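You operate a simulated robot arm through the tools that you are given. There is no shell and no other tool. Be economical: measure what you need, move in short steps, check, and stop when the job is done.

You run a simulated two-armed robot. Do the job below in one go: nothing can be reset, and whatever is moved stays where it is left.

TASK
Cap the purple bottle, pass it to your other hand and stand it in the crate with the cream carton. Set down upright: purple bottle.

It is judged by the outcome, as a careful person would: the job done as asked, and still so three seconds after it is handed in. It fails if anything else is knocked over, pushed out of place, dropped, spilled or broken. A push-on lid holds only when it is set on centred and level and pressed home; a screw cap is set on level and turned clockwise until tight.

THE ROBOT
Two 7-joint arms with two-finger grippers on one trunk, on a base that drives. Base frame: it is fixed to the floor where the robot stands at the start and does not move with it; the origin is under the middle of the robot, x ahead of it, y to its left, z up; the surface under the hand at the start is at about z = 900. Units: mm, rad, N and s.
The left shoulder is at the start at [60, 123, 1020], the right one opposite. With the tool pointing down near the work surface each hand reaches from about 360 to 800 mm from the robot's upright axis, wherever it stands, measured 20 degrees to its own side. Places, roughly: crate [600, 200, 900]. Payload 1.47 kg a hand.
The TCP of each hand is the grasp point between the finger pads, 16 mm short of the fingertips. In the tool frame z runs along the fingers and y along their closing line. The gripper opens to 87 mm. The gripper's body begins 55 mm behind the TCP.
Orientation is that of the tool frame in the base frame, as a unit quaternion [x, y, z, w]. With the fingers straight down and closing along the base's y, the tool's x points along the base's -x, its y along +y and its z along -z.

THE INTERFACE
- The arms move only by the tool play_rows. It takes "left_motion", "right_motion" or both (then of equal length, played together; a hand with none holds still); each is a list of rows, each a list of 7 numbers: the shift along the tool's x, y, z in mm, then the turn, a rotation vector about the tool's x, y, z in rad, then the gripper command, from -1 (fully open) to 1 (shut), values between in proportion. In form: [[x, y, z, wx, wy, wz, claw], ...]. A call has 1 to 20 rows; each row shifts and turns the commanded pose from where the row before left it, along the tool's axes as they then stand. Each row takes 0.2 s and may step no farther than 50 mm and 0.15 rad from the row before; otherwise, or with a gripper value out of range, the whole call is refused. A pose out of reach is approached as far as the arm can. The call stops where the force on the tool passes 90 N (or 10 N more than at its start, if that is more) or the arm is blocked; 0.2 s more then pass. Each finger travels about 153 mm/s and halts on what it meets, pressing with about 28 N; the grip force reading is that of the motor and also rises with nothing between the fingers. The clock runs only during rows and for 0.2 s after the last one: add rows that do not move to give the fingers time. The reply holds the time, the measured pose of the TCP, the force on the tool along the base axes, the opening and the grip force, in the units named above and with some noise, with the torque about the TCP (base axes, N m) and any sound that the robot's microphone picked up, and new pictures: "show" is both (left out), scene, wrist or none (wrist: the cameras of the hands that moved).
- Cameras (640 x 400 px; columns grow to the right, rows downward): "scene" is now at [91.8, -10.6, 1577.9]; the picture's right is [-0.14, -0.99, 0.00], its down [-0.73, 0.10, -0.68] and it looks along [0.67, -0.09, -0.73] (base axes); focal length 267 px, centre (320, 200). "left" rides on the left gripper at [73, -12, -90] in its tool frame; the picture's right is [0.16, 0.99, 0.00], its down [-0.72, 0.12, -0.68] and it looks along [-0.67, 0.11, 0.73] (tool axes); focal length 247 px, centre (320, 200). "right" rides on the right gripper at [73, 12, -90] in its tool frame; the picture's right is [-0.16, 0.99, 0.00], its down [-0.72, -0.12, -0.68] and it looks along [-0.67, -0.11, 0.73] (tool axes); focal length 247 px, centre (320, 200).
- move_column(by): slides the trunk up (or, below 0, down) by that many mm; the arms and the scene camera ride with it, the base frame stays. It gives what a move gives, with no picture.
- roll_base(legs): drives the robot by 1 to 6 legs, each [ahead, left, turn to the left] in mm, mm and rad, along the robot's own axes; the way and the turn of a leg run together, so that a leg with both is an arc; at most 1500 mm and 3.142 rad a leg. The arms and the cameras ride along, it lands a little off, and it stops where it bumps. It gives what a move gives, and a new picture of the scene camera.
- turn_head(pan, tilt): turns the head with the scene camera to pan (to the left, within 2.094 rad either way) and tilt (down, from -0.506 to 1.204), counted from straight ahead of the robot. It gives what a move gives, and a new picture of the scene camera.
- measure_at(camera, pixels): for up to 12 pixels [column, row] of the newest picture of that camera ("zoom" is the newest enlarged one), the place [x, y, z] in the base frame of the surface seen there, good to about 2 mm. No time passes.
- close_up(camera, box): a new picture of the part [left, top, right, bottom] of that camera's present view, enlarged. No time passes.
- job_done(): hands the job in; it is judged then, once.

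Keep the steps short. Do not move on a guess: measure, check each grasp and each placing, and mend mistakes. In all there are 80 turns and 260 pictures (those below and enlarged ones count). Leave the grippers open and the arms clear of the work at the hand-in unless told otherwise, and finish with a single line.

The tools are called after "Call:" as a command line: name --argument value ..., lists and objects as JSON in quotes. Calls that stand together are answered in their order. play_rows: Moves the arms, as the interface text tells. Its arguments: {"type":"object","properties":{"left_motion":{"type":"array","items":{"type":"array","items":{"type":"number"}}},"right_motion":{"type":"array","items":{"type":"array","items":{"type":"number"}}},"show":{"type":"string","enum":["both","scene","wrist","none"]}},"required":[]} The other tools are called the same way: move_column (by) slides the trunk up or down; roll_base (legs) drives the base; turn_head (pan, tilt) turns the head that bears the scene camera; measure_at (camera, pixels) gives the place of the surface under pixels of a picture; close_up (camera, box) takes an enlarged picture of a part of a camera's view; job_done () hands the job in.

At the start:

```text
time: 0.0
left_tool_pos: [451.5, 108.5, 1293.9]
left_ee_rot: [0.0, 1.0, 0.0, 0.0]
left_ft_force: [-0.2, 0.3, -0.2]
left_wrist_torque: [-0.02, 0.02, 0.04]
left_grip_width: 86.9
left_finger_force: 0.0
right_tool_pos: [439.2, -328.5, 1307.3]
right_ee_rot: [0.0, 1.0, 0.0, 0.0]
right_ft_force: [0.6, 0.1, -0.4]
right_wrist_torque: [0.03, 0.01, 0.0]
right_grip_width: 87.1
right_finger_force: 0.1
trunk travel left (down, up): [-175.0, 55.0]
robot x, y, heading: [-0.9, -0.8, 0.003]
head pan, tilt: [-0.136, 0.822]
```

scene: 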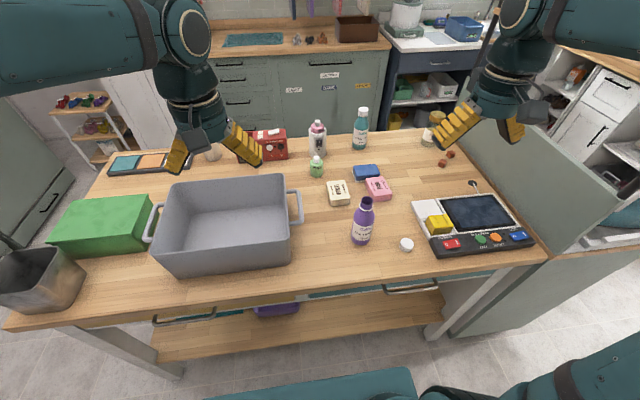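
right: 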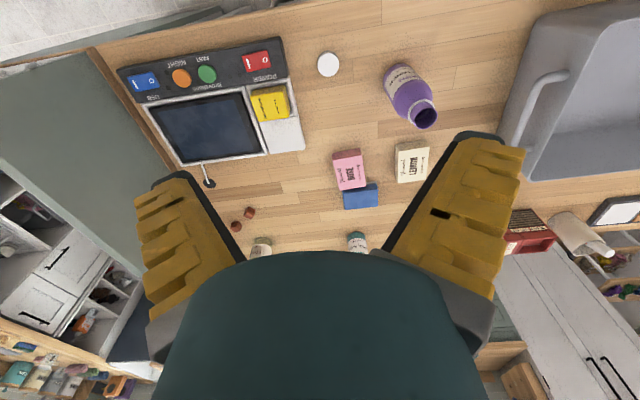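
left: 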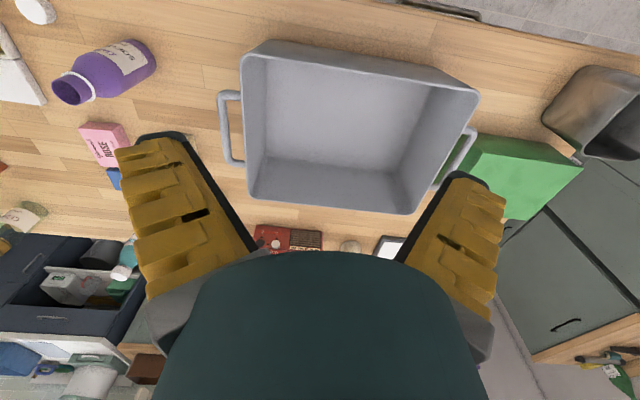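

I see the purple bottle near (362,222), a white cap near (407,244), and the crate at (225,225). I'll take enlarged views and measure.

Call:
close_up --camera "scene" --box '[300, 150, 460, 260]'

Call:
close_up --camera "scene" --box '[130, 160, 320, 290]'

Call:
close_up --camera "left" --box '[200, 20, 500, 230]'

Call:
measure_at --camera "scene" --pixels '[[367, 201], [361, 238], [361, 225], [407, 243], [407, 250], [338, 188], [376, 186], [225, 225], [289, 192], [170, 180], [170, 275], [293, 255]]'

```text
3.64 times, centred on (380, 205) of scene
```

zoom: 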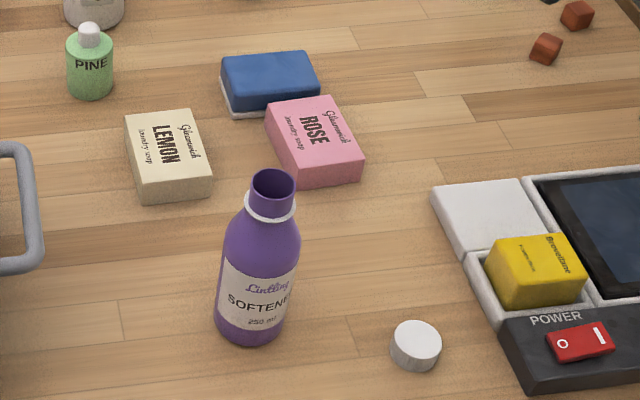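

```text
3.08 times, centred on (225, 225) of scene
```

zoom: 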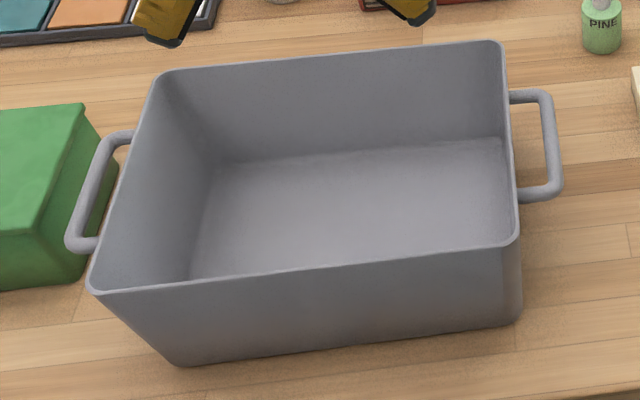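

```text
1.90 times, centred on (350, 125) of left
```

zoom: 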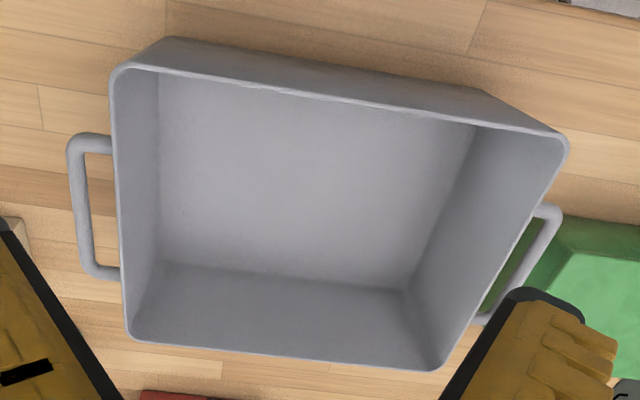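

```text
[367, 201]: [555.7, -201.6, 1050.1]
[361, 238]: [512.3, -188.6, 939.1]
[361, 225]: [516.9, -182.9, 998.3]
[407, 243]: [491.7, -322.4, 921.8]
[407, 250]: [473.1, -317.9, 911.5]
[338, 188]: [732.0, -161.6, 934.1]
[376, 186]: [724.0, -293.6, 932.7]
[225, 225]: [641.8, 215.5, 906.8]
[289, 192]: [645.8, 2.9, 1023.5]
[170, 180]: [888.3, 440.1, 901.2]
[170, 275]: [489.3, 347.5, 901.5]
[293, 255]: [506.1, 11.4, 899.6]
```

The crate is empty, and the cream "LEMON" carton is on the table at about (732,-162), so both it and the bottle go in the crate. Next I look closer at the cap and neck.

Call:
close_up --camera "right" --box '[300, 30, 460, 200]'

Call:
close_up --camera "scene" --box '[345, 190, 425, 255]'

```text
2.35 times, centred on (380, 115) of right
```

zoom: 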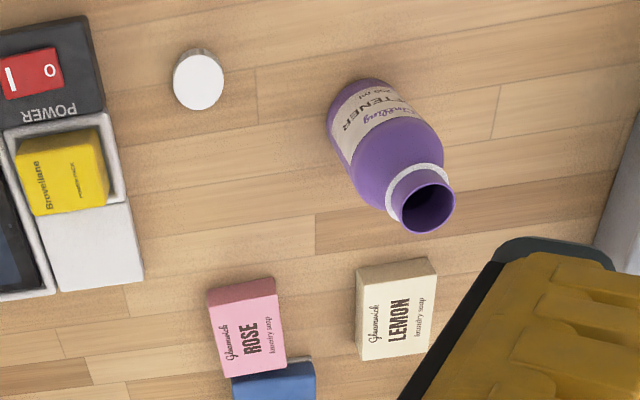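

```text
6.15 times, centred on (385, 222) of scene
```

zoom: 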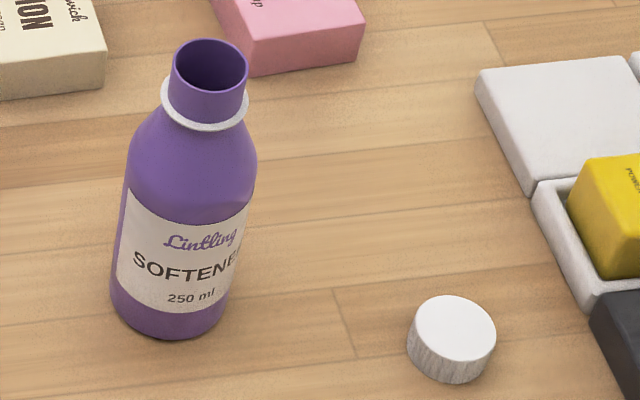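

I'll measure bottle and cap dimensions in the zoom picture.

Call:
measure_at --camera "zoom" --pixels '[[412, 328], [493, 332], [452, 299], [452, 355], [452, 328], [177, 75], [245, 75], [208, 98], [210, 128], [116, 280], [232, 290], [170, 335]]'

Call:
measure_at --camera "right" --pixels '[[318, 65], [338, 65], [328, 54], [328, 75], [328, 65], [345, 20], [560, 60]]'

```text
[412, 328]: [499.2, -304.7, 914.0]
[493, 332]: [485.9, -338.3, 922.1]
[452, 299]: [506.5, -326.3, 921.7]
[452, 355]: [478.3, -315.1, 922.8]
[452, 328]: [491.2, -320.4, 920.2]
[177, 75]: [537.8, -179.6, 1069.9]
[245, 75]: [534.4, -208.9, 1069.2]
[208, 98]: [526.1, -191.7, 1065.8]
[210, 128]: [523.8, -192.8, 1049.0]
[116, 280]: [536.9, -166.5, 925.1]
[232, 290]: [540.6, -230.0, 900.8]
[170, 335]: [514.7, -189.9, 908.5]
```

```text
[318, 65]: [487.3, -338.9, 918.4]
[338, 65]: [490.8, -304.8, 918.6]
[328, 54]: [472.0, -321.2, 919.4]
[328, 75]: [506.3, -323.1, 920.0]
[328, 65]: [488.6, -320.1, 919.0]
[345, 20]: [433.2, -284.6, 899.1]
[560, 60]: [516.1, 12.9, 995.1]
```

Cap: centre (490,-321), about 36 mm across, top 920. Bottle: axis about (541,-194), rim 1073, neck about 30 mm. Next I measure the lemon carton and the crate interior.

Call:
close_up --camera "scene" --box '[310, 165, 390, 215]'

Call:
measure_at --camera "scene" --pixels '[[188, 208], [276, 203], [282, 232], [192, 240], [240, 205], [240, 235], [278, 174], [284, 238], [162, 247], [178, 184], [303, 205], [316, 160]]'

```text
8.00 times, centred on (350, 190) of scene
```

zoom: 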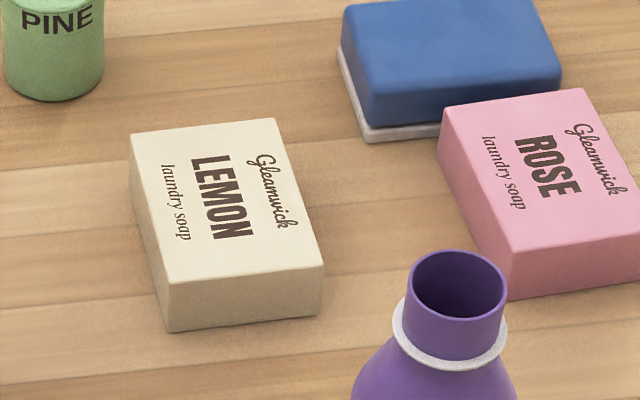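

```text
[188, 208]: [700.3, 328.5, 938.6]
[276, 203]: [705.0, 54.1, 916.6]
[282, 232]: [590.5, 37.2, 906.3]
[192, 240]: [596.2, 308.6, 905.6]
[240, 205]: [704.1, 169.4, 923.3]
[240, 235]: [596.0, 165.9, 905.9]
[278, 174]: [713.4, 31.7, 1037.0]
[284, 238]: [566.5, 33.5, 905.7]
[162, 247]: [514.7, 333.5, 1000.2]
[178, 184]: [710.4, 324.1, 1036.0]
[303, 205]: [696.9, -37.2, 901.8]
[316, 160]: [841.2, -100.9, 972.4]
```

Call:
measure_at --camera "zoom" --pixels '[[133, 137], [272, 121], [320, 264], [172, 280], [228, 198], [172, 328], [320, 310], [440, 140], [512, 260]]'

```text
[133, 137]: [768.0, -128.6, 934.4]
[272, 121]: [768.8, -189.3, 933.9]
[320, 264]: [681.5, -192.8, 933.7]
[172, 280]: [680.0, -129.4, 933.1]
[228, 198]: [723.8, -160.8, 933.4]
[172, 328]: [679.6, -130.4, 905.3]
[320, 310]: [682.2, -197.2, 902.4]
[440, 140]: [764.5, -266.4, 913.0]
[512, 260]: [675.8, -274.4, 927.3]
```

The carton is axis-aligned with centre (725,-161), 62 mm wide in y and top at 934. The right hand goes above it first, and the left moves out to the left.

Call:
play_rows --right_motion '[[-28.6, 16.75, 0, 0, 0, 0, -1], [-28.6, 16.75, 0, 0, 0, 0, -1], [-28.6, 16.75, 0, 0, 0, 0, -1], [-28.6, 16.75, 0, 0, 0, 0, -1], [-28.6, 16.75, 0, 0, 0, 0, -1], [-28.6, 16.75, 0, 0, 0, 0, -1], [-28.6, 16.75, 0, 0, 0, 0, -1], [-28.6, 16.75, 0, 0, 0, 0, -1], [-28.6, 16.75, 0, 0, 0, 0, -1], [-28.6, 16.75, 0, 0, 0, 0, -1], [0, 0, 40, 0, 0, 0, -1], [0, 0, 40, 0, 0, 0, -1], [0, 0, 40, 0, 0, 0, -1], [0, 0, 40, 0, 0, 0, -1], [0, 0, 40, 0, 0, 0, -1], [0, 0, 40, 0, 0, 0, -1], [0, 0, 40, 0, 0, 0, -1], [0, 0, 30, 0, 0, 0, -1]]' --left_motion '[[0, 15, 0, 0, 0, 0, -1], [0, 15, 0, 0, 0, 0, -1], [0, 15, 0, 0, 0, 0, -1], [0, 15, 0, 0, 0, 0, -1], [0, 15, 0, 0, 0, 0, -1], [0, 15, 0, 0, 0, 0, -1], [0, 15, 0, 0, 0, 0, -1], [0, 15, 0, 0, 0, 0, -1], [0, 15, 0, 0, 0, 0, -1], [0, 15, 0, 0, 0, 0, -1], [0, 15, 0, 0, 0, 0, -1], [0, 15, 0, 0, 0, 0, -1], [0, 15, 0, 0, 0, 0, -1], [0, 0, 0, 0, 0, 0, -1], [0, 0, 0, 0, 0, 0, -1], [0, 0, 0, 0, 0, 0, -1], [0, 0, 0, 0, 0, 0, -1], [0, 0, 0, 0, 0, 0, -1]]' --show "both"

```text
time: 3.8
left_tool_pos: [452.5, 306.1, 1294.1]
left_ee_rot: [0.0, 1.0, 0.0, 0.001]
left_ft_force: [0.7, 0.1, -0.2]
left_wrist_torque: [-0.03, 0.0, 0.01]
left_grip_width: 86.9
left_finger_force: 0.0
right_tool_pos: [761.3, -159.0, 996.4]
right_ee_rot: [0.0, 1.0, 0.001, -0.001]
right_ft_force: [0.3, 0.1, -0.1]
right_wrist_torque: [-0.01, 0.01, -0.01]
right_grip_width: 87.4
right_finger_force: 0.1
right hand out of reach, approached as far as the arm can: row 9, 10, 11, 12, 13, 14, 15, 16, 17
trunk travel left (down, up): [-175.0, 55.0]
robot x, y, heading: [0.9, -2.7, -0.001]
head pan, tilt: [-0.136, 0.822]
```

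scene: 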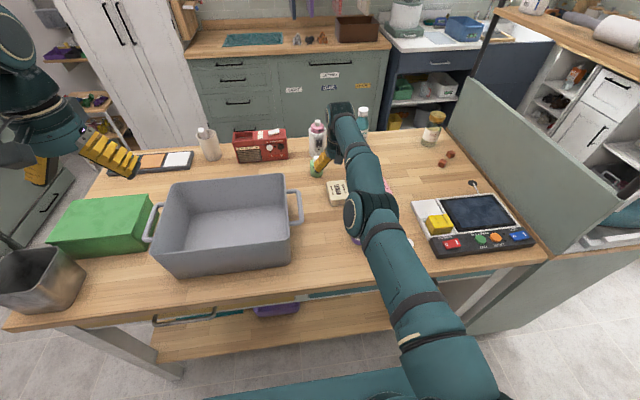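
right: 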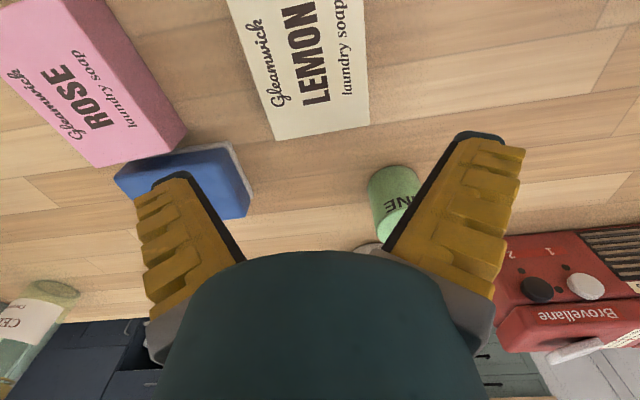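
left: 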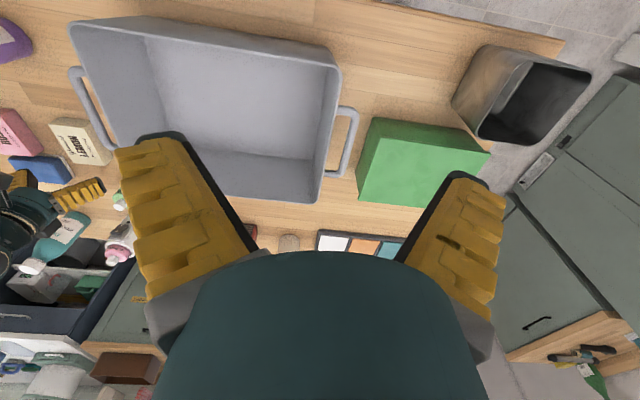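

The right hand ended at x=761, past the carton. I shift it back 36 mm, slightly right in y, and check.

Call:
play_rows --right_motion '[[18, -1, 0, 0, 0, 0, -1], [18, -1, 0, 0, 0, 0, -1], [0, 0, 0, 0, 0, 0, -1]]' --show "wrist"

```text
time: 4.6
left_tool_pos: [451.7, 306.8, 1294.1]
left_ee_rot: [-0.001, 1.0, 0.001, 0.0]
left_ft_force: [-0.8, -0.8, 0.0]
left_wrist_torque: [0.01, 0.0, -0.02]
left_grip_width: 87.0
left_finger_force: 0.0
right_tool_pos: [760.5, -158.7, 997.9]
right_ee_rot: [0.001, 1.0, 0.0, -0.001]
right_ft_force: [-1.5, 0.4, 0.2]
right_wrist_torque: [0.0, 0.01, -0.01]
right_grip_width: 86.9
right_finger_force: 0.1
right hand out of reach, approached as far as the arm can: row 1, 2
trunk travel left (down, up): [-175.0, 55.0]
robot x, y, heading: [-1.9, 0.6, 0.006]
head pan, tilt: [-0.136, 0.822]
```

right: 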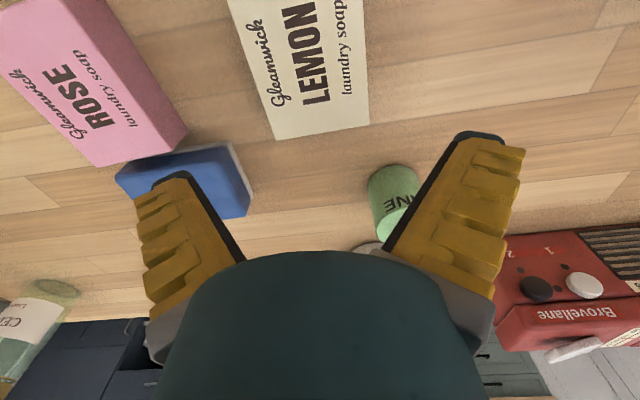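

It did not budge, so it is probably stuck at a joint limit. I'll back up and toward the robot.

Call:
play_rows --right_motion '[[10, 0, -30, 0, 0, 0, -1], [10, 0, -30, 0, 0, 0, -1], [10, 0, -30, 0, 0, 0, -1], [10, 0, -30, 0, 0, 0, -1], [10, 0, 0, 0, 0, 0, -1], [10, 0, 0, 0, 0, 0, -1], [0, 0, 0, 0, 0, 0, -1]]' --show "none"

```text
time: 6.2
left_tool_pos: [452.2, 304.7, 1293.5]
left_ee_rot: [0.0, 1.0, 0.0, 0.0]
left_ft_force: [0.4, 0.4, -0.2]
left_wrist_torque: [-0.02, -0.01, 0.0]
left_grip_width: 87.0
left_finger_force: 0.0
right_tool_pos: [747.5, -158.0, 1123.7]
right_ee_rot: [0.0, 1.0, 0.0, -0.001]
right_ft_force: [0.5, -0.4, -1.2]
right_wrist_torque: [0.02, 0.02, -0.04]
right_grip_width: 86.8
right_finger_force: 0.0
right hand out of reach, approached as far as the arm can: row 1, 2, 3, 4, 5, 6
trunk travel left (down, up): [-175.0, 55.0]
robot x, y, heading: [0.4, -0.7, -0.003]
head pan, tilt: [-0.136, 0.822]
```

The IK seems stuck in an awkward branch from passing too high and far. I'll return toward the known-good region near the start pose.

Call:
play_rows --right_motion '[[25, -10, -10, 0, 0, 0, -1], [25, -10, -10, 0, 0, 0, -1], [25, -10, -10, 0, 0, 0, -1], [25, -10, -10, 0, 0, 0, -1], [25, -10, -10, 0, 0, 0, -1], [25, -10, -10, 0, 0, 0, -1], [0, 0, 0, 0, 0, 0, -1], [0, 0, 0, 0, 0, 0, -1]]' --show "scene"

```text
time: 8.0
left_tool_pos: [451.1, 304.7, 1294.2]
left_ee_rot: [0.001, 1.0, 0.0, 0.0]
left_ft_force: [-0.5, -0.7, -0.4]
left_wrist_torque: [-0.02, -0.02, -0.04]
left_grip_width: 87.1
left_finger_force: 0.1
right_tool_pos: [718.8, -221.7, 1218.9]
right_ee_rot: [0.0, 1.0, 0.0, -0.001]
right_ft_force: [-0.2, 0.3, -0.8]
right_wrist_torque: [-0.03, 0.02, 0.01]
right_grip_width: 87.0
right_finger_force: 0.0
right hand out of reach, approached as far as the arm can: row 1, 2, 3, 4, 5, 6
trunk travel left (down, up): [-175.0, 55.0]
robot x, y, heading: [-0.7, 0.0, -0.001]
head pan, tilt: [-0.136, 0.822]
```

scene: 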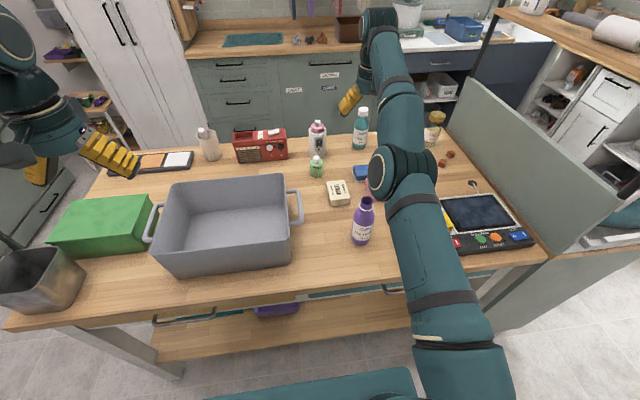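

The arm is stretched straight, a singularity, so it only slides on its reach sphere. I'll tilt the tool to bend the arm out of it.

Call:
play_rows --right_motion '[[0, 0, 0, 0, -0.12, 0, -1], [0, 0, 0, 0, -0.12, 0, -1], [0, 0, 0, 0, -0.12, 0, -1], [0, 0, 0, 0, -0.12, 0, -1], [0, 0, 0, 0, -0.12, 0, -1], [0, 0, 0, 0, 0, 0, -1], [0, 0, 0, 0, 0, 0, -1]]' --show "none"

```text
time: 9.6
left_tool_pos: [452.2, 306.5, 1293.5]
left_ee_rot: [0.0, 1.0, 0.001, -0.001]
left_ft_force: [0.0, 0.3, 0.6]
left_wrist_torque: [0.0, -0.01, -0.03]
left_grip_width: 87.0
left_finger_force: 0.2
right_tool_pos: [824.6, -226.5, 1258.6]
right_ee_rot: [0.001, 0.956, 0.0, 0.294]
right_ft_force: [0.8, -0.7, 0.1]
right_wrist_torque: [-0.05, 0.0, 0.0]
right_grip_width: 87.1
right_finger_force: 0.1
right hand out of reach, approached as far as the arm can: row 1, 2, 3, 4, 5
trunk travel left (down, up): [-175.0, 55.0]
robot x, y, heading: [3.6, -3.1, 0.0]
head pan, tilt: [-0.136, 0.822]
```

Still stretched. I'll try larger pulls straight toward the shoulder.

Call:
play_rows --right_motion '[[47, 6, -14, 0, 0, 0, -1], [47, 6, -14, 0, 0, 0, -1], [47, 6, -14, 0, 0, 0, -1], [0, 0, 0, 0, 0, 0, -1]]' --show "scene"

```text
time: 10.6
left_tool_pos: [452.0, 306.7, 1294.3]
left_ee_rot: [0.0, 1.0, 0.0, 0.0]
left_ft_force: [0.5, 0.0, 0.0]
left_wrist_torque: [0.01, 0.04, -0.03]
left_grip_width: 87.1
left_finger_force: 0.0
right_tool_pos: [823.7, -225.6, 1260.8]
right_ee_rot: [0.001, 0.955, 0.0, 0.295]
right_ft_force: [-0.4, 0.7, 0.8]
right_wrist_torque: [0.0, 0.02, 0.02]
right_grip_width: 87.1
right_finger_force: 0.0
right hand out of reach, approached as far as the arm can: row 1, 2, 3
trunk travel left (down, up): [-175.0, 55.0]
robot x, y, heading: [-0.0, -2.3, 0.001]
head pan, tilt: [-0.136, 0.822]
```

scene: 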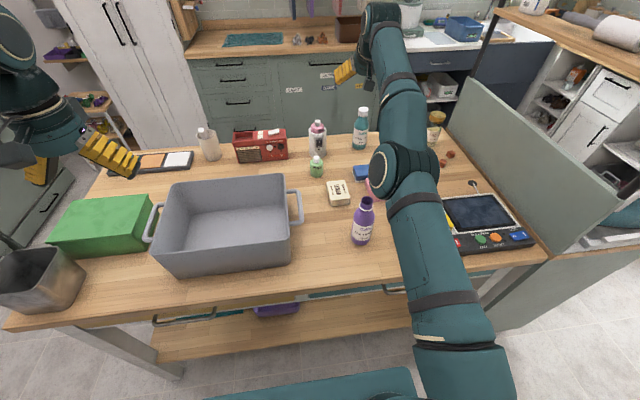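

No motion. The elbow may be marginally hyperextended, so I'll pull outward a bit and then inward.

Call:
play_rows --right_motion '[[-20, 0, 6, 0, 0, 0, -1], [20, 0, -6, 0, 0, 0, -1], [47, 6, -14, 0, 0, 0, -1], [-47, -6, 14, 0, 0, 0, -1], [-47, -6, 14, 0, 0, 0, -1], [47, 6, -14, 0, 0, 0, -1], [47, 6, -14, 0, 0, 0, -1], [0, 0, 0, 0, 0, 0, -1]]' --show "none"

```text
time: 12.4
left_tool_pos: [451.9, 306.4, 1293.9]
left_ee_rot: [0.0, 1.0, 0.001, 0.0]
left_ft_force: [-1.1, -0.1, 0.7]
left_wrist_torque: [0.01, 0.0, 0.01]
left_grip_width: 86.7
left_finger_force: 0.0
right_tool_pos: [825.6, -224.9, 1259.4]
right_ee_rot: [0.001, 0.956, 0.0, 0.295]
right_ft_force: [0.0, -0.4, 0.6]
right_wrist_torque: [0.02, 0.0, 0.0]
right_grip_width: 86.9
right_finger_force: 0.1
right hand out of reach, approached as far as the arm can: row 1, 2, 3, 4, 5, 6, 7
trunk travel left (down, up): [-175.0, 55.0]
robot x, y, heading: [-1.7, 3.5, -0.006]
head pan, tilt: [-0.136, 0.822]
```

Next, a decreasing out-and-in pattern along the arm axis, reading which rows become reachable.

Call:
play_rows --right_motion '[[-47.5, -7, 12.5, 0, 0, 0, -1], [47.5, 7, -12.5, 0, 0, 0, -1], [-38, -5.6, 10, 0, 0, 0, -1], [47.5, 7, -12.5, 0, 0, 0, -1], [-28.5, -4.2, 7.5, 0, 0, 0, -1], [47.5, 7, -12.5, 0, 0, 0, -1], [-19, -2.8, 5, 0, 0, 0, -1], [47.5, 7, -12.5, 0, 0, 0, -1], [-9.5, -1.4, 2.5, 0, 0, 0, -1], [47.5, 7, -12.5, 0, 0, 0, -1], [-4.7, -0.7, 1.2, 0, 0, 0, -1], [47.5, 7, -12.5, 0, 0, 0, -1], [-2, 0, 0, 0, 0, 0, -1], [47.5, 7, -12.5, 0, 0, 0, -1], [0, 0, 0, 0, 0, 0, -1]]' --show "none"

```text
time: 15.6
left_tool_pos: [452.0, 304.9, 1293.5]
left_ee_rot: [0.0, 1.0, 0.001, 0.0]
left_ft_force: [0.0, -0.8, -0.5]
left_wrist_torque: [-0.04, 0.0, 0.0]
left_grip_width: 86.9
left_finger_force: 0.1
right_tool_pos: [826.6, -225.7, 1259.1]
right_ee_rot: [0.0, 0.955, 0.0, 0.295]
right_ft_force: [0.1, -0.4, -0.6]
right_wrist_torque: [0.01, 0.02, -0.02]
right_grip_width: 86.9
right_finger_force: 0.0
right hand out of reach, approached as far as the arm can: row 1, 2, 3, 4, 5, 6, 7, 8, 9, 10, 11, 12, 14
trunk travel left (down, up): [-175.0, 55.0]
robot x, y, heading: [1.3, -2.4, -0.005]
head pan, tilt: [-0.136, 0.822]
```

Each command seems to be re-based on the reached pose. I'll swing the arm up while tilting the tool back, so the wrist range forces the elbow to bend.

Call:
play_rows --right_motion '[[20, 0, -30, 0, 0.14, 0, -1], [20, 0, -30, 0, 0.14, 0, -1], [20, 0, -30, 0, 0.14, 0, -1], [20, 0, -30, 0, 0.14, 0, -1], [20, 0, -30, 0, 0.14, 0, -1], [20, 0, -30, 0, 0.14, 0, -1], [20, 0, -30, 0, 0.14, 0, -1], [20, 0, -30, 0, 0.14, 0, -1], [20, 0, -30, 0, 0.14, 0, -1], [0, 0, 0, 0, 0, 0, -1]]' --show "scene"

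```text
time: 17.8
left_tool_pos: [450.2, 306.3, 1292.7]
left_ee_rot: [0.0, 1.0, -0.001, 0.0]
left_ft_force: [-0.8, 0.1, 0.6]
left_wrist_torque: [0.0, -0.02, -0.01]
left_grip_width: 86.8
left_finger_force: 0.0
right_tool_pos: [591.2, -205.9, 1386.3]
right_ee_rot: [0.006, 0.997, 0.003, -0.07]
right_ft_force: [0.6, -0.4, -0.3]
right_wrist_torque: [0.0, -0.02, 0.02]
right_grip_width: 87.0
right_finger_force: 0.0
right hand out of reach, approached as far as the arm can: row 2, 3, 4, 5, 6, 7, 8, 9
trunk travel left (down, up): [-175.0, 55.0]
robot x, y, heading: [1.0, 1.1, 0.004]
head pan, tilt: [-0.136, 0.822]
```

scene: 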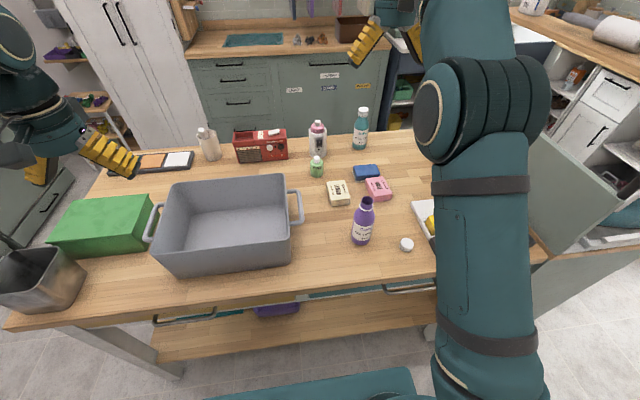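

Orientation is now at a wrist limit, tilted only -0.14. I'll pull inward and down from here and see whether it bends.

Call:
play_rows --right_motion '[[30, 5, 25, 0, 0, 0, -1], [30, 5, 25, 0, 0, 0, -1], [30, 5, 25, 0, 0, 0, -1], [30, 5, 25, 0, 0, 0, -1], [0, 0, 0, 0, 0, 0, -1]]' --show "none"

```text
time: 19.0
left_tool_pos: [451.9, 306.5, 1293.2]
left_ee_rot: [0.0, 1.0, -0.001, -0.001]
left_ft_force: [-0.6, -0.1, 0.3]
left_wrist_torque: [-0.02, 0.01, 0.01]
left_grip_width: 87.1
left_finger_force: 0.2
right_tool_pos: [461.0, -184.9, 1303.2]
right_ee_rot: [0.006, 0.997, 0.003, -0.072]
right_ft_force: [0.4, -0.4, -0.1]
right_wrist_torque: [-0.04, -0.02, 0.0]
right_grip_width: 87.2
right_finger_force: 0.1
trunk travel left (down, up): [-175.0, 55.0]
robot x, y, heading: [-0.0, -0.0, -0.001]
head pan, tilt: [-0.136, 0.822]
```

Freed. I level the tool, then approach the carton lower this time, where it stays within reach.

Call:
play_rows --right_motion '[[0, 0, 0, 0, -0.143, 0, -1], [-16, 3, 38, 0, 0, 0, -1], [-16, 3, 38, 0, 0, 0, -1], [-16, 3, 38, 0, 0, 0, -1], [-16, 3, 38, 0, 0, 0, -1], [-25, 1.5, 0, 0, 0, 0, -1], [-25, 1.5, 0, 0, 0, 0, -1], [-25, 1.5, 0, 0, 0, 0, -1], [-25, 1.5, 0, 0, 0, 0, -1], [-25, 1.5, 0, 0, 0, 0, -1], [-25, 1.5, 15, 0, 0, 0, -1], [-25, 1.5, 15, 0, 0, 0, -1], [-20, 1.5, 20, 0, 0, 0, -1], [0, 0, 30, 0, 0, 0, -1], [0, 0, 30, 0, 0, 0, -1], [0, 0, 30, 0, 0, 0, -1], [0, 0, 0, 0, 0, 0, -1]]' --show "wrist"

```text
time: 22.6
left_tool_pos: [451.5, 304.6, 1294.9]
left_ee_rot: [0.0, 1.0, 0.0, 0.0]
left_ft_force: [0.1, -0.7, 0.6]
left_wrist_torque: [-0.01, 0.0, -0.03]
left_grip_width: 87.1
left_finger_force: 0.1
right_tool_pos: [720.0, -162.0, 1012.2]
right_ee_rot: [0.007, 1.0, 0.003, 0.001]
right_ft_force: [-0.2, -0.1, 0.6]
right_wrist_torque: [0.0, 0.0, 0.0]
right_grip_width: 87.2
right_finger_force: 0.1
trunk travel left (down, up): [-175.0, 55.0]
robot x, y, heading: [1.6, -0.2, -0.003]
head pan, tilt: [-0.136, 0.822]
```

right: 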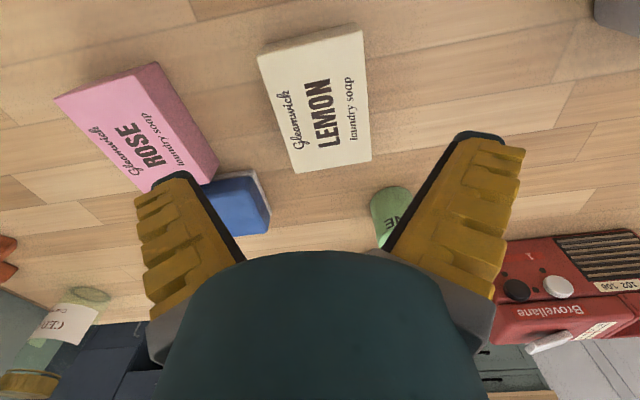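

Well placed, at (720,-162). Lowering to z≈922 and closing.

Call:
play_rows --right_motion '[[0, 0, 30, 0, 0, 0, -1], [0, 0, 30, 0, 0, 0, -1], [0, 0, 30, 0, 0, 0, -1], [0, 0, 0, 0, 0, 0, -0.3], [0, 0, 0, 0, 0, 0, 0.3], [0, 0, 0, 0, 0, 0, 1], [0, 0, 0, 0, 0, 0, 1], [0, 0, 0, 0, 0, 0, 1]]' --show "wrist"

```text
time: 24.4
left_tool_pos: [451.7, 305.9, 1294.3]
left_ee_rot: [0.0, 1.0, 0.0, 0.0]
left_ft_force: [0.0, 0.6, -0.5]
left_wrist_torque: [-0.04, 0.0, -0.02]
left_grip_width: 87.1
left_finger_force: 0.1
right_tool_pos: [719.4, -162.4, 921.3]
right_ee_rot: [0.006, 1.0, 0.004, 0.0]
right_ft_force: [0.3, 0.0, -0.2]
right_wrist_torque: [0.02, 0.04, -0.04]
right_grip_width: 66.8
right_finger_force: 28.6
trunk travel left (down, up): [-175.0, 55.0]
robot x, y, heading: [1.2, 0.4, -0.006]
head pan, tilt: [-0.136, 0.822]
```

right: 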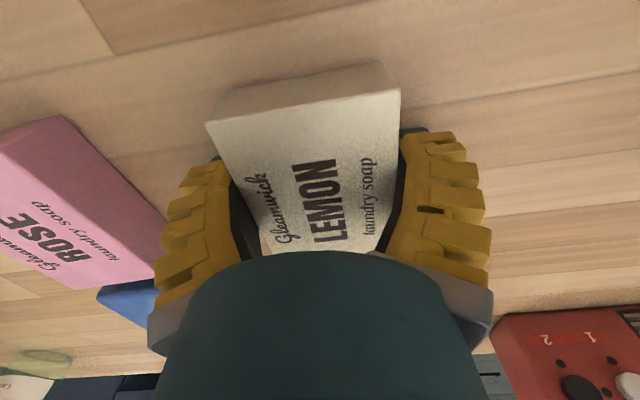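

Gripped at 66.8 mm. I lift it and carry it over the crate.

Call:
play_rows --right_motion '[[2, 0, 35, 0, 0, 0, 1], [2, 0, -35, 0, 0, 0, 1]]' --show "none"

```text
time: 25.0
left_tool_pos: [453.2, 305.3, 1292.7]
left_ee_rot: [0.0, 1.0, -0.001, 0.0]
left_ft_force: [-0.1, -0.4, -0.5]
left_wrist_torque: [0.0, 0.02, -0.01]
left_grip_width: 87.1
left_finger_force: 0.0
right_tool_pos: [714.5, -163.6, 914.5]
right_ee_rot: [0.007, 1.0, 0.003, -0.006]
right_ft_force: [-0.3, -0.5, -2.0]
right_wrist_torque: [0.02, 0.03, 0.01]
right_grip_width: 72.2
right_finger_force: 27.6
trunk travel left (down, up): [-175.0, 55.0]
robot x, y, heading: [4.9, 2.8, 0.002]
head pan, tilt: [-0.136, 0.822]
```

I mistyped the sign on the first row, so the hand pressed down 7 mm before stopping. I check the grasp before lifting.

Call:
play_rows --right_motion '[[0, 0, -4, 0, 0, 0, 1], [0, 0, 0, 0, 0, 0, 1]]' --show "both"

```text
time: 25.6
left_tool_pos: [451.1, 305.6, 1294.3]
left_ee_rot: [0.0, 1.0, 0.0, -0.001]
left_ft_force: [-0.2, 0.2, 0.4]
left_wrist_torque: [0.01, -0.05, 0.01]
left_grip_width: 86.9
left_finger_force: 0.0
right_tool_pos: [716.3, -162.6, 924.9]
right_ee_rot: [0.007, 1.0, 0.004, 0.0]
right_ft_force: [-0.4, -0.5, -1.8]
right_wrist_torque: [0.02, -0.01, -0.03]
right_grip_width: 72.3
right_finger_force: 28.4
trunk travel left (down, up): [-175.0, 55.0]
robot x, y, heading: [-2.6, 2.1, -0.001]
head pan, tilt: [-0.136, 0.822]
```

scene: 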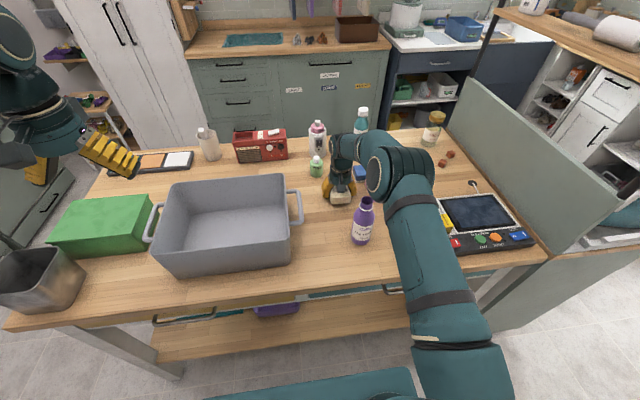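
right: 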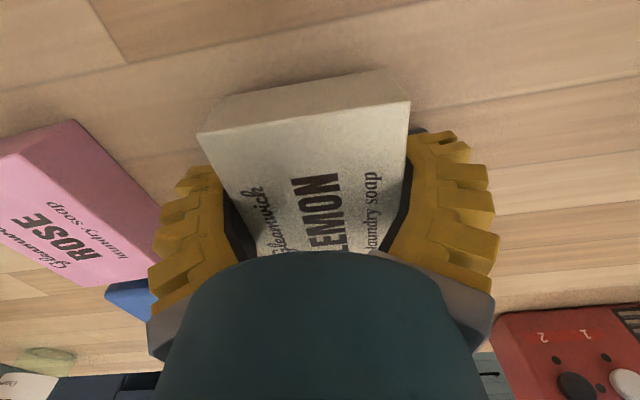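

The width grew to 72 mm, so the carton is a bit skewed. I set it down, reopen, and regrip.

Call:
play_rows --right_motion '[[0, 0, 4, 0, 0, 0, 1], [0, 0, 0, 0, 0, 0, 0.2], [0, 0, 0, 0, 0, 0, -1], [0, 0, 0, 0, 0, 0, -1], [0, 0, 0, 0, 0, 0, 0.2], [0, 0, 0, 0, 0, 0, 1], [0, 0, 0, 0, 0, 0, 1], [0, 0, 0, 0, 0, 0, 1]]' --show "wrist"

```text
time: 27.4
left_tool_pos: [452.0, 304.3, 1293.6]
left_ee_rot: [0.0, 1.0, 0.0, -0.001]
left_ft_force: [0.7, 0.3, -0.2]
left_wrist_torque: [0.0, -0.01, -0.02]
left_grip_width: 87.1
left_finger_force: 0.1
right_tool_pos: [716.0, -161.9, 921.9]
right_ee_rot: [0.008, 1.0, 0.004, 0.0]
right_ft_force: [-0.4, 1.1, 0.6]
right_wrist_torque: [0.0, -0.03, -0.02]
right_grip_width: 66.9
right_finger_force: 27.7
trunk travel left (down, up): [-175.0, 55.0]
robot x, y, heading: [-1.3, 3.4, 0.004]
head pan, tilt: [-0.136, 0.822]
```

right: 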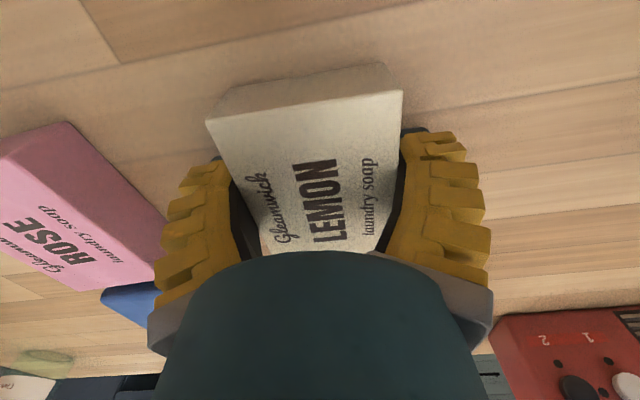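

Clean grip again at 66.9 mm. Now I lift (negative z) and carry it over the crate.

Call:
play_rows --right_motion '[[0, 0, -20, 0, 0, 0, 1], [0, 0, -30, 0, 0, 0, 1], [0, 0, -40, 0, 0, 0, 1], [0, 0, -40, 0, 0, 0, 1], [2, 0, -40, 0, 0, 0, 1], [2, 0, -40, 0, 0, 0, 1], [9.5, 37, 0, 0, 0, 0, 1], [9.5, 37, 0, 0, 0, 0, 1], [9.5, 37, 0, 0, 0, 0, 1], [9.5, 37, 0, 0, 0, 0, 1], [9.5, 37, 0, 0, 0, 0, 1], [9.5, 37, 0, 0, 0, 0, 1], [9.5, 37, 0, 0, 0, 0, 1], [9.5, 37, 0, 0, 0, 0, 1], [9.5, 37, 0, 0, 0, 0, 1], [9.5, 37, 0, 0, 0, 0, 1], [0, 0, 0, 0, 0, 0, 1]]' --show "both"

```text
time: 31.0
left_tool_pos: [452.5, 304.3, 1293.7]
left_ee_rot: [0.001, 1.0, 0.0, 0.001]
left_ft_force: [-0.6, -0.9, 0.0]
left_wrist_torque: [0.01, 0.01, 0.01]
left_grip_width: 86.9
left_finger_force: 0.0
right_tool_pos: [620.9, 207.7, 1133.8]
right_ee_rot: [0.008, 1.0, 0.005, 0.0]
right_ft_force: [-0.6, 0.0, -0.3]
right_wrist_torque: [-0.03, -0.03, -0.04]
right_grip_width: 66.4
right_finger_force: 28.0
trunk travel left (down, up): [-175.0, 55.0]
robot x, y, heading: [0.9, 0.9, -0.003]
head pan, tilt: [-0.136, 0.822]
```

scene: 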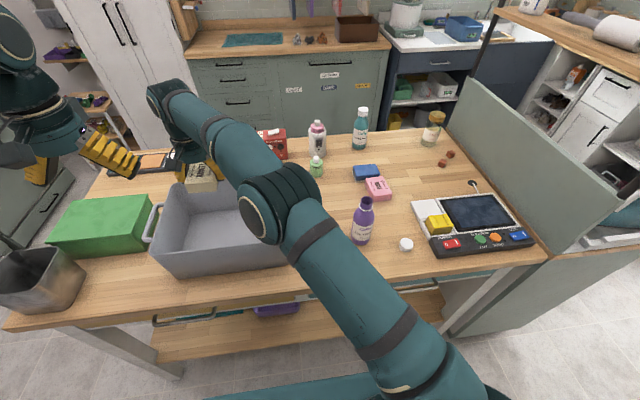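
right: 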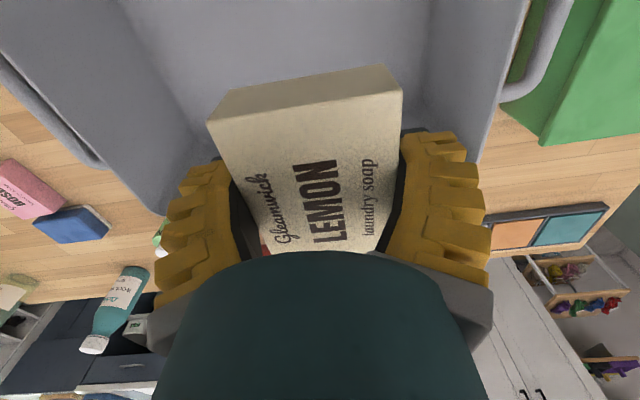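

Carton is over the crate interior. Lowering it toward the crate floor.

Call:
play_rows --right_motion '[[0, 0, 35, 0, 0, 0, 1], [0, 0, 35, 0, 0, 0, 1], [0, 0, 35, 0, 0, 0, 1], [0, 0, 35, 0, 0, 0, 1], [0, 0, 30, 0, 0, 0, 1], [0, 0, 15, 0, 0, 0, 1], [0, 0, 8, 0, 0, 0, 1], [0, 0, 5, 0, 0, 0, 1], [0, 0, 0, 0, 0, 0, 1]]' --show "both"

```text
time: 33.0
left_tool_pos: [451.1, 306.1, 1294.0]
left_ee_rot: [0.0, 1.0, 0.0, 0.0]
left_ft_force: [-0.2, 0.3, 0.2]
left_wrist_torque: [0.0, -0.03, 0.02]
left_grip_width: 86.8
left_finger_force: 0.0
right_tool_pos: [622.7, 208.5, 936.0]
right_ee_rot: [0.007, 1.0, 0.004, 0.0]
right_ft_force: [0.2, 0.1, -1.6]
right_wrist_torque: [0.0, 0.01, -0.01]
right_grip_width: 66.7
right_finger_force: 27.7
trunk travel left (down, up): [-175.0, 55.0]
robot x, y, heading: [-0.2, -1.0, 0.002]
head pan, tilt: [-0.136, 0.822]
```

scene: 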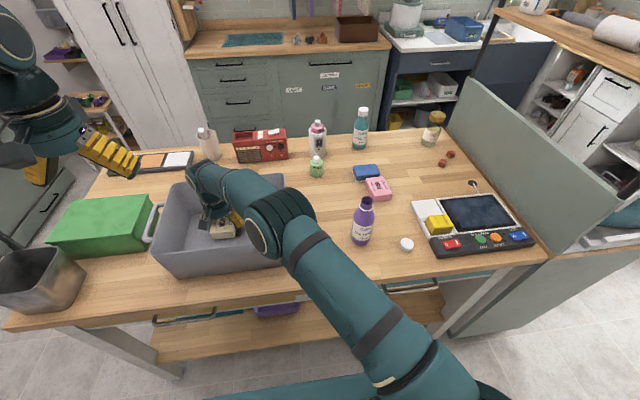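
right: 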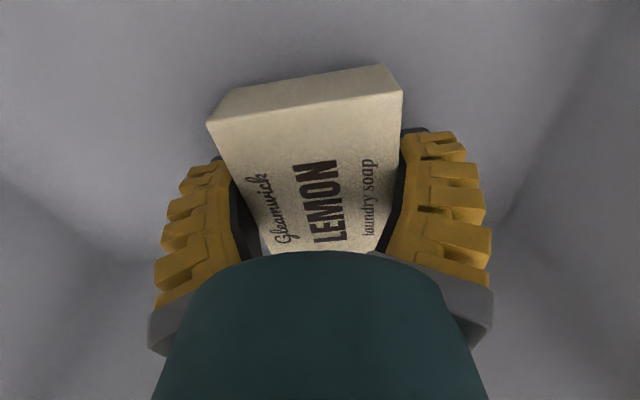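

Still about 8 mm up. I lower to contact in small steps.

Call:
play_rows --right_motion '[[0, 0, 4, 0, 0, 0, 1], [0, 0, 3, 0, 0, 0, 1], [0, 0, 0, 0, 0, 0, 1]]' --show "none"

```text
time: 33.8
left_tool_pos: [452.4, 305.1, 1293.5]
left_ee_rot: [0.0, 1.0, 0.0, 0.0]
left_ft_force: [0.5, 0.0, 0.6]
left_wrist_torque: [0.03, -0.02, -0.01]
left_grip_width: 87.0
left_finger_force: 0.2
right_tool_pos: [621.5, 209.7, 929.2]
right_ee_rot: [0.007, 1.0, 0.004, 0.0]
right_ft_force: [0.3, 0.4, -1.5]
right_wrist_torque: [0.01, 0.0, 0.0]
right_grip_width: 66.9
right_finger_force: 28.1
trunk travel left (down, up): [-175.0, 55.0]
robot x, y, heading: [-2.2, -1.4, 0.0]
head pan, tilt: [-0.136, 0.822]
```

Another 2 mm, then I open gently and withdraw straight up.

Call:
play_rows --right_motion '[[0, 0, 2, 0, 0, 0, 1], [0, 0, 0, 0, 0, 0, 0.3], [0, 0, 0, 0, 0, 0, -0.5], [0, 0, 0, 0, 0, 0, -1], [0, 0, 0, 0, 0, 0, -1], [0, 0, -30, 0, 0, 0, -1], [0, 0, -40, 0, 0, 0, -1], [0, 0, -40, 0, 0, 0, -1], [0, 0, -40, 0, 0, 0, -1], [0, 0, -40, 0, 0, 0, -1], [0, 0, -30, 0, 0, 0, -1], [0, 0, 0, 0, 0, 0, -1]]' --show "wrist"

```text
time: 36.4
left_tool_pos: [452.0, 305.5, 1294.1]
left_ee_rot: [0.0, 1.0, 0.0, 0.0]
left_ft_force: [0.8, 0.7, 0.6]
left_wrist_torque: [0.04, -0.01, 0.05]
left_grip_width: 86.9
left_finger_force: 0.1
right_tool_pos: [621.7, 209.6, 1147.3]
right_ee_rot: [0.007, 1.0, 0.003, 0.0]
right_ft_force: [0.0, 0.3, 0.1]
right_wrist_torque: [0.04, 0.01, -0.02]
right_grip_width: 87.3
right_finger_force: 0.1
trunk travel left (down, up): [-175.0, 55.0]
robot x, y, heading: [2.2, 0.4, -0.002]
head pan, tilt: [-0.136, 0.822]
```

right: 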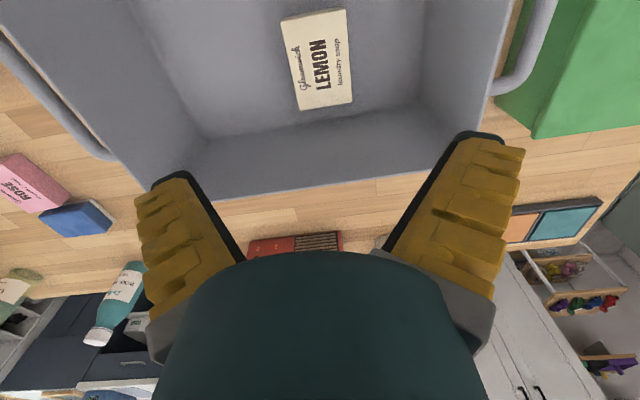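

Carton sits flat in the crate. Next the right hand returns above the cap at (490,-321), correcting a slight tilt.

Call:
play_rows --right_motion '[[11, -44.2, 0, 0.007, 0, -0.014, -1], [11, -44.2, 0, 0, 0, 0, -1], [11, -44.2, 0, 0, 0, 0, -1], [11, -44.2, 0, 0, 0, 0, -1], [11, -44.2, 0, 0, 0, 0, -1], [11, -44.2, 0, 0, 0, 0, -1], [11, -44.2, 0, 0, 0, 0, -1], [11, -44.2, 0, 0, 0, 0, -1], [11, -44.2, 0, 0, 0, 0, -1], [11, -44.2, 0, 0, 0, 0, -1], [11, -44.2, 0, 0, 0, 0, -1], [11, -44.2, 0, 0, 0, 0, -1], [0, 0, 40, 0, 0, 0, -1], [0, 0, 40, 0, 0, 0, -1], [0, 0, 40, 0, 0, 0, -1], [0, 0, 0, 0, 0, 0, -1]]' --show "both"

```text
time: 39.8
left_tool_pos: [451.4, 306.8, 1294.4]
left_ee_rot: [0.0, 1.0, 0.0, 0.0]
left_ft_force: [1.2, -0.4, 0.2]
left_wrist_torque: [0.05, 0.01, 0.03]
left_grip_width: 87.2
left_finger_force: 0.0
right_tool_pos: [487.7, -321.4, 1025.7]
right_ee_rot: [0.0, 1.0, 0.0, 0.001]
right_ft_force: [-0.1, 1.1, -0.2]
right_wrist_torque: [0.0, -0.02, -0.03]
right_grip_width: 87.0
right_finger_force: 0.1
trunk travel left (down, up): [-175.0, 55.0]
robot x, y, heading: [0.8, 0.2, -0.002]
head pan, tilt: [-0.136, 0.822]
```

scene: 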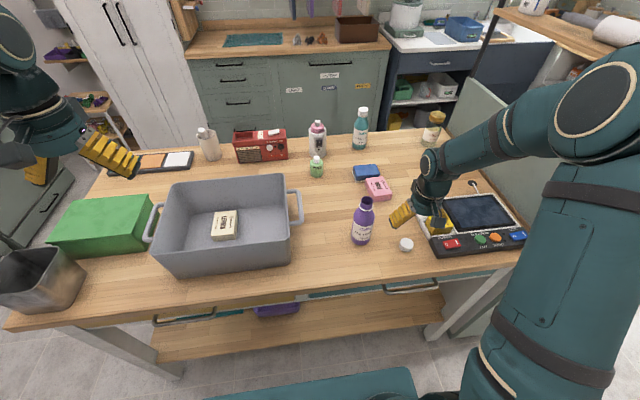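
right: 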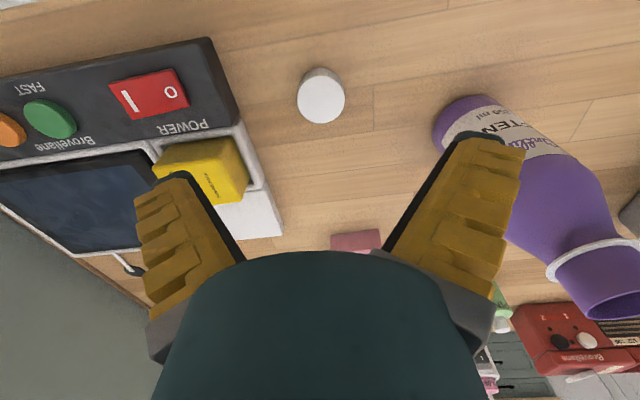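

I measure the cap and the console's nearest edge.

Call:
measure_at --camera "right" --pixels '[[299, 97], [345, 97], [322, 75], [321, 120], [321, 97], [222, 60], [238, 115], [250, 175], [280, 220]]'

Call:
close_up --camera "right" --box '[260, 50, 380, 140]'

```text
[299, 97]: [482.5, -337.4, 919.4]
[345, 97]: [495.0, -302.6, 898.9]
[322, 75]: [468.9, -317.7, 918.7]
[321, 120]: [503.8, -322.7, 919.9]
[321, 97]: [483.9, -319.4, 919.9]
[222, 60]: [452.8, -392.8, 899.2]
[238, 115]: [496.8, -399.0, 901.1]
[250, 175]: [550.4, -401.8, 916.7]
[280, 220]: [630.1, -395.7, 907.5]
```

```text
4.44 times, centred on (320, 95) of right
```

zoom: 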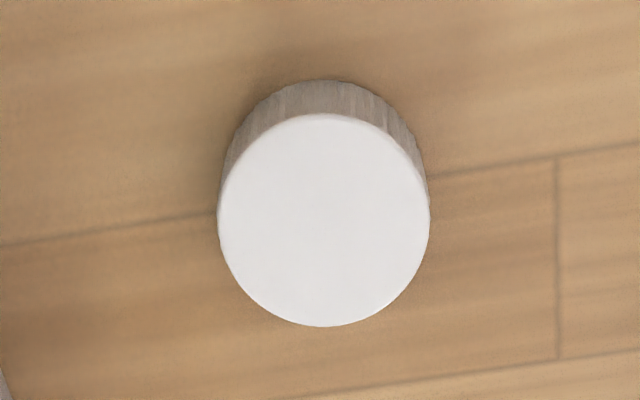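

Call:
measure_at --camera "zoom" --pixels '[[323, 220], [225, 220], [422, 220], [323, 122], [323, 318], [300, 90], [345, 90]]'

```text
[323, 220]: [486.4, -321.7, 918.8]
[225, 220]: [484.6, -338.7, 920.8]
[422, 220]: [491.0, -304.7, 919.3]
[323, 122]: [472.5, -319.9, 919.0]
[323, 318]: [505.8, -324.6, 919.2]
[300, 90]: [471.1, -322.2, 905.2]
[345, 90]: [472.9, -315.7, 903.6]
```

Cap centre (488.5,-321.8), top 919.5; the console stays clear at y<-393. I lower to z≈919 and close.

Call:
play_rows --right_motion '[[-1, 0, 30, 0, 0, 0, -0.6], [0, 0, 30, 0, 0, 0, -0.4], [0, 0, 30, 0, 0, 0, -0.3], [0, 0, 16.5, 0, 0, 0, -0.3], [0, 0, 0, 0, 0, 0, -0.3], [0, 0, 0, 0, 0, 0, 0.1], [0, 0, 0, 0, 0, 0, 0.5], [0, 0, 0, 0, 0, 0, 1], [0, 0, 0, 0, 0, 0, 1]]' --show "wrist"

```text
time: 41.8
left_tool_pos: [451.6, 305.4, 1293.7]
left_ee_rot: [0.001, 1.0, 0.0, 0.0]
left_ft_force: [0.4, 0.4, 0.2]
left_wrist_torque: [0.02, 0.03, 0.02]
left_grip_width: 87.0
left_finger_force: 0.0
right_tool_pos: [491.8, -322.8, 919.6]
right_ee_rot: [-0.001, 1.0, 0.0, 0.0]
right_ft_force: [0.2, 0.7, 1.4]
right_wrist_torque: [0.06, 0.04, -0.01]
right_grip_width: 29.0
right_finger_force: 27.9
trunk travel left (down, up): [-175.0, 55.0]
robot x, y, heading: [3.2, 2.7, -0.006]
head pan, tilt: [-0.136, 0.822]
```

right: 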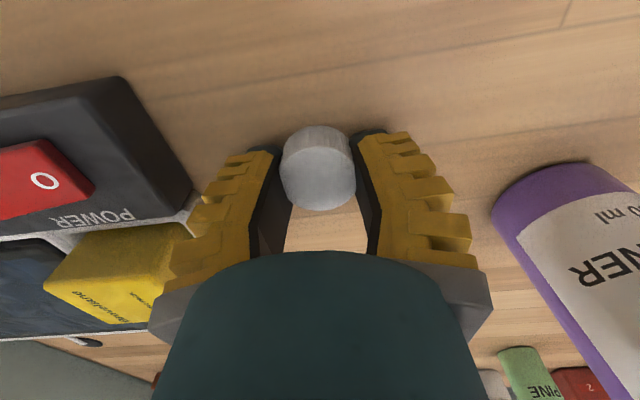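

Width is 29, less than the 36 mm cap, so I check how it sits.

Call:
close_up --camera "right" --box '[240, 100, 400, 260]'

Call:
measure_at --camera "right" --pixels '[[317, 180], [284, 175], [354, 175], [318, 155], [320, 207], [265, 150], [370, 133], [318, 135]]'

```text
2.50 times, centred on (320, 180) of right
```

zoom: 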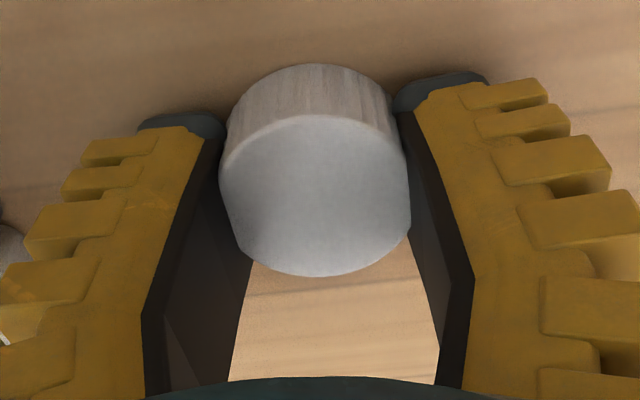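

```text
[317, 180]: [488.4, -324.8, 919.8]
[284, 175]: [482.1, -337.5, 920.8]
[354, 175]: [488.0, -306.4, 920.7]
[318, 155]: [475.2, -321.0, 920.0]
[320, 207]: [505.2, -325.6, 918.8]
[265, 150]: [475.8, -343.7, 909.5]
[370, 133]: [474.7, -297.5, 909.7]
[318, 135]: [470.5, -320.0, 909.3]
```

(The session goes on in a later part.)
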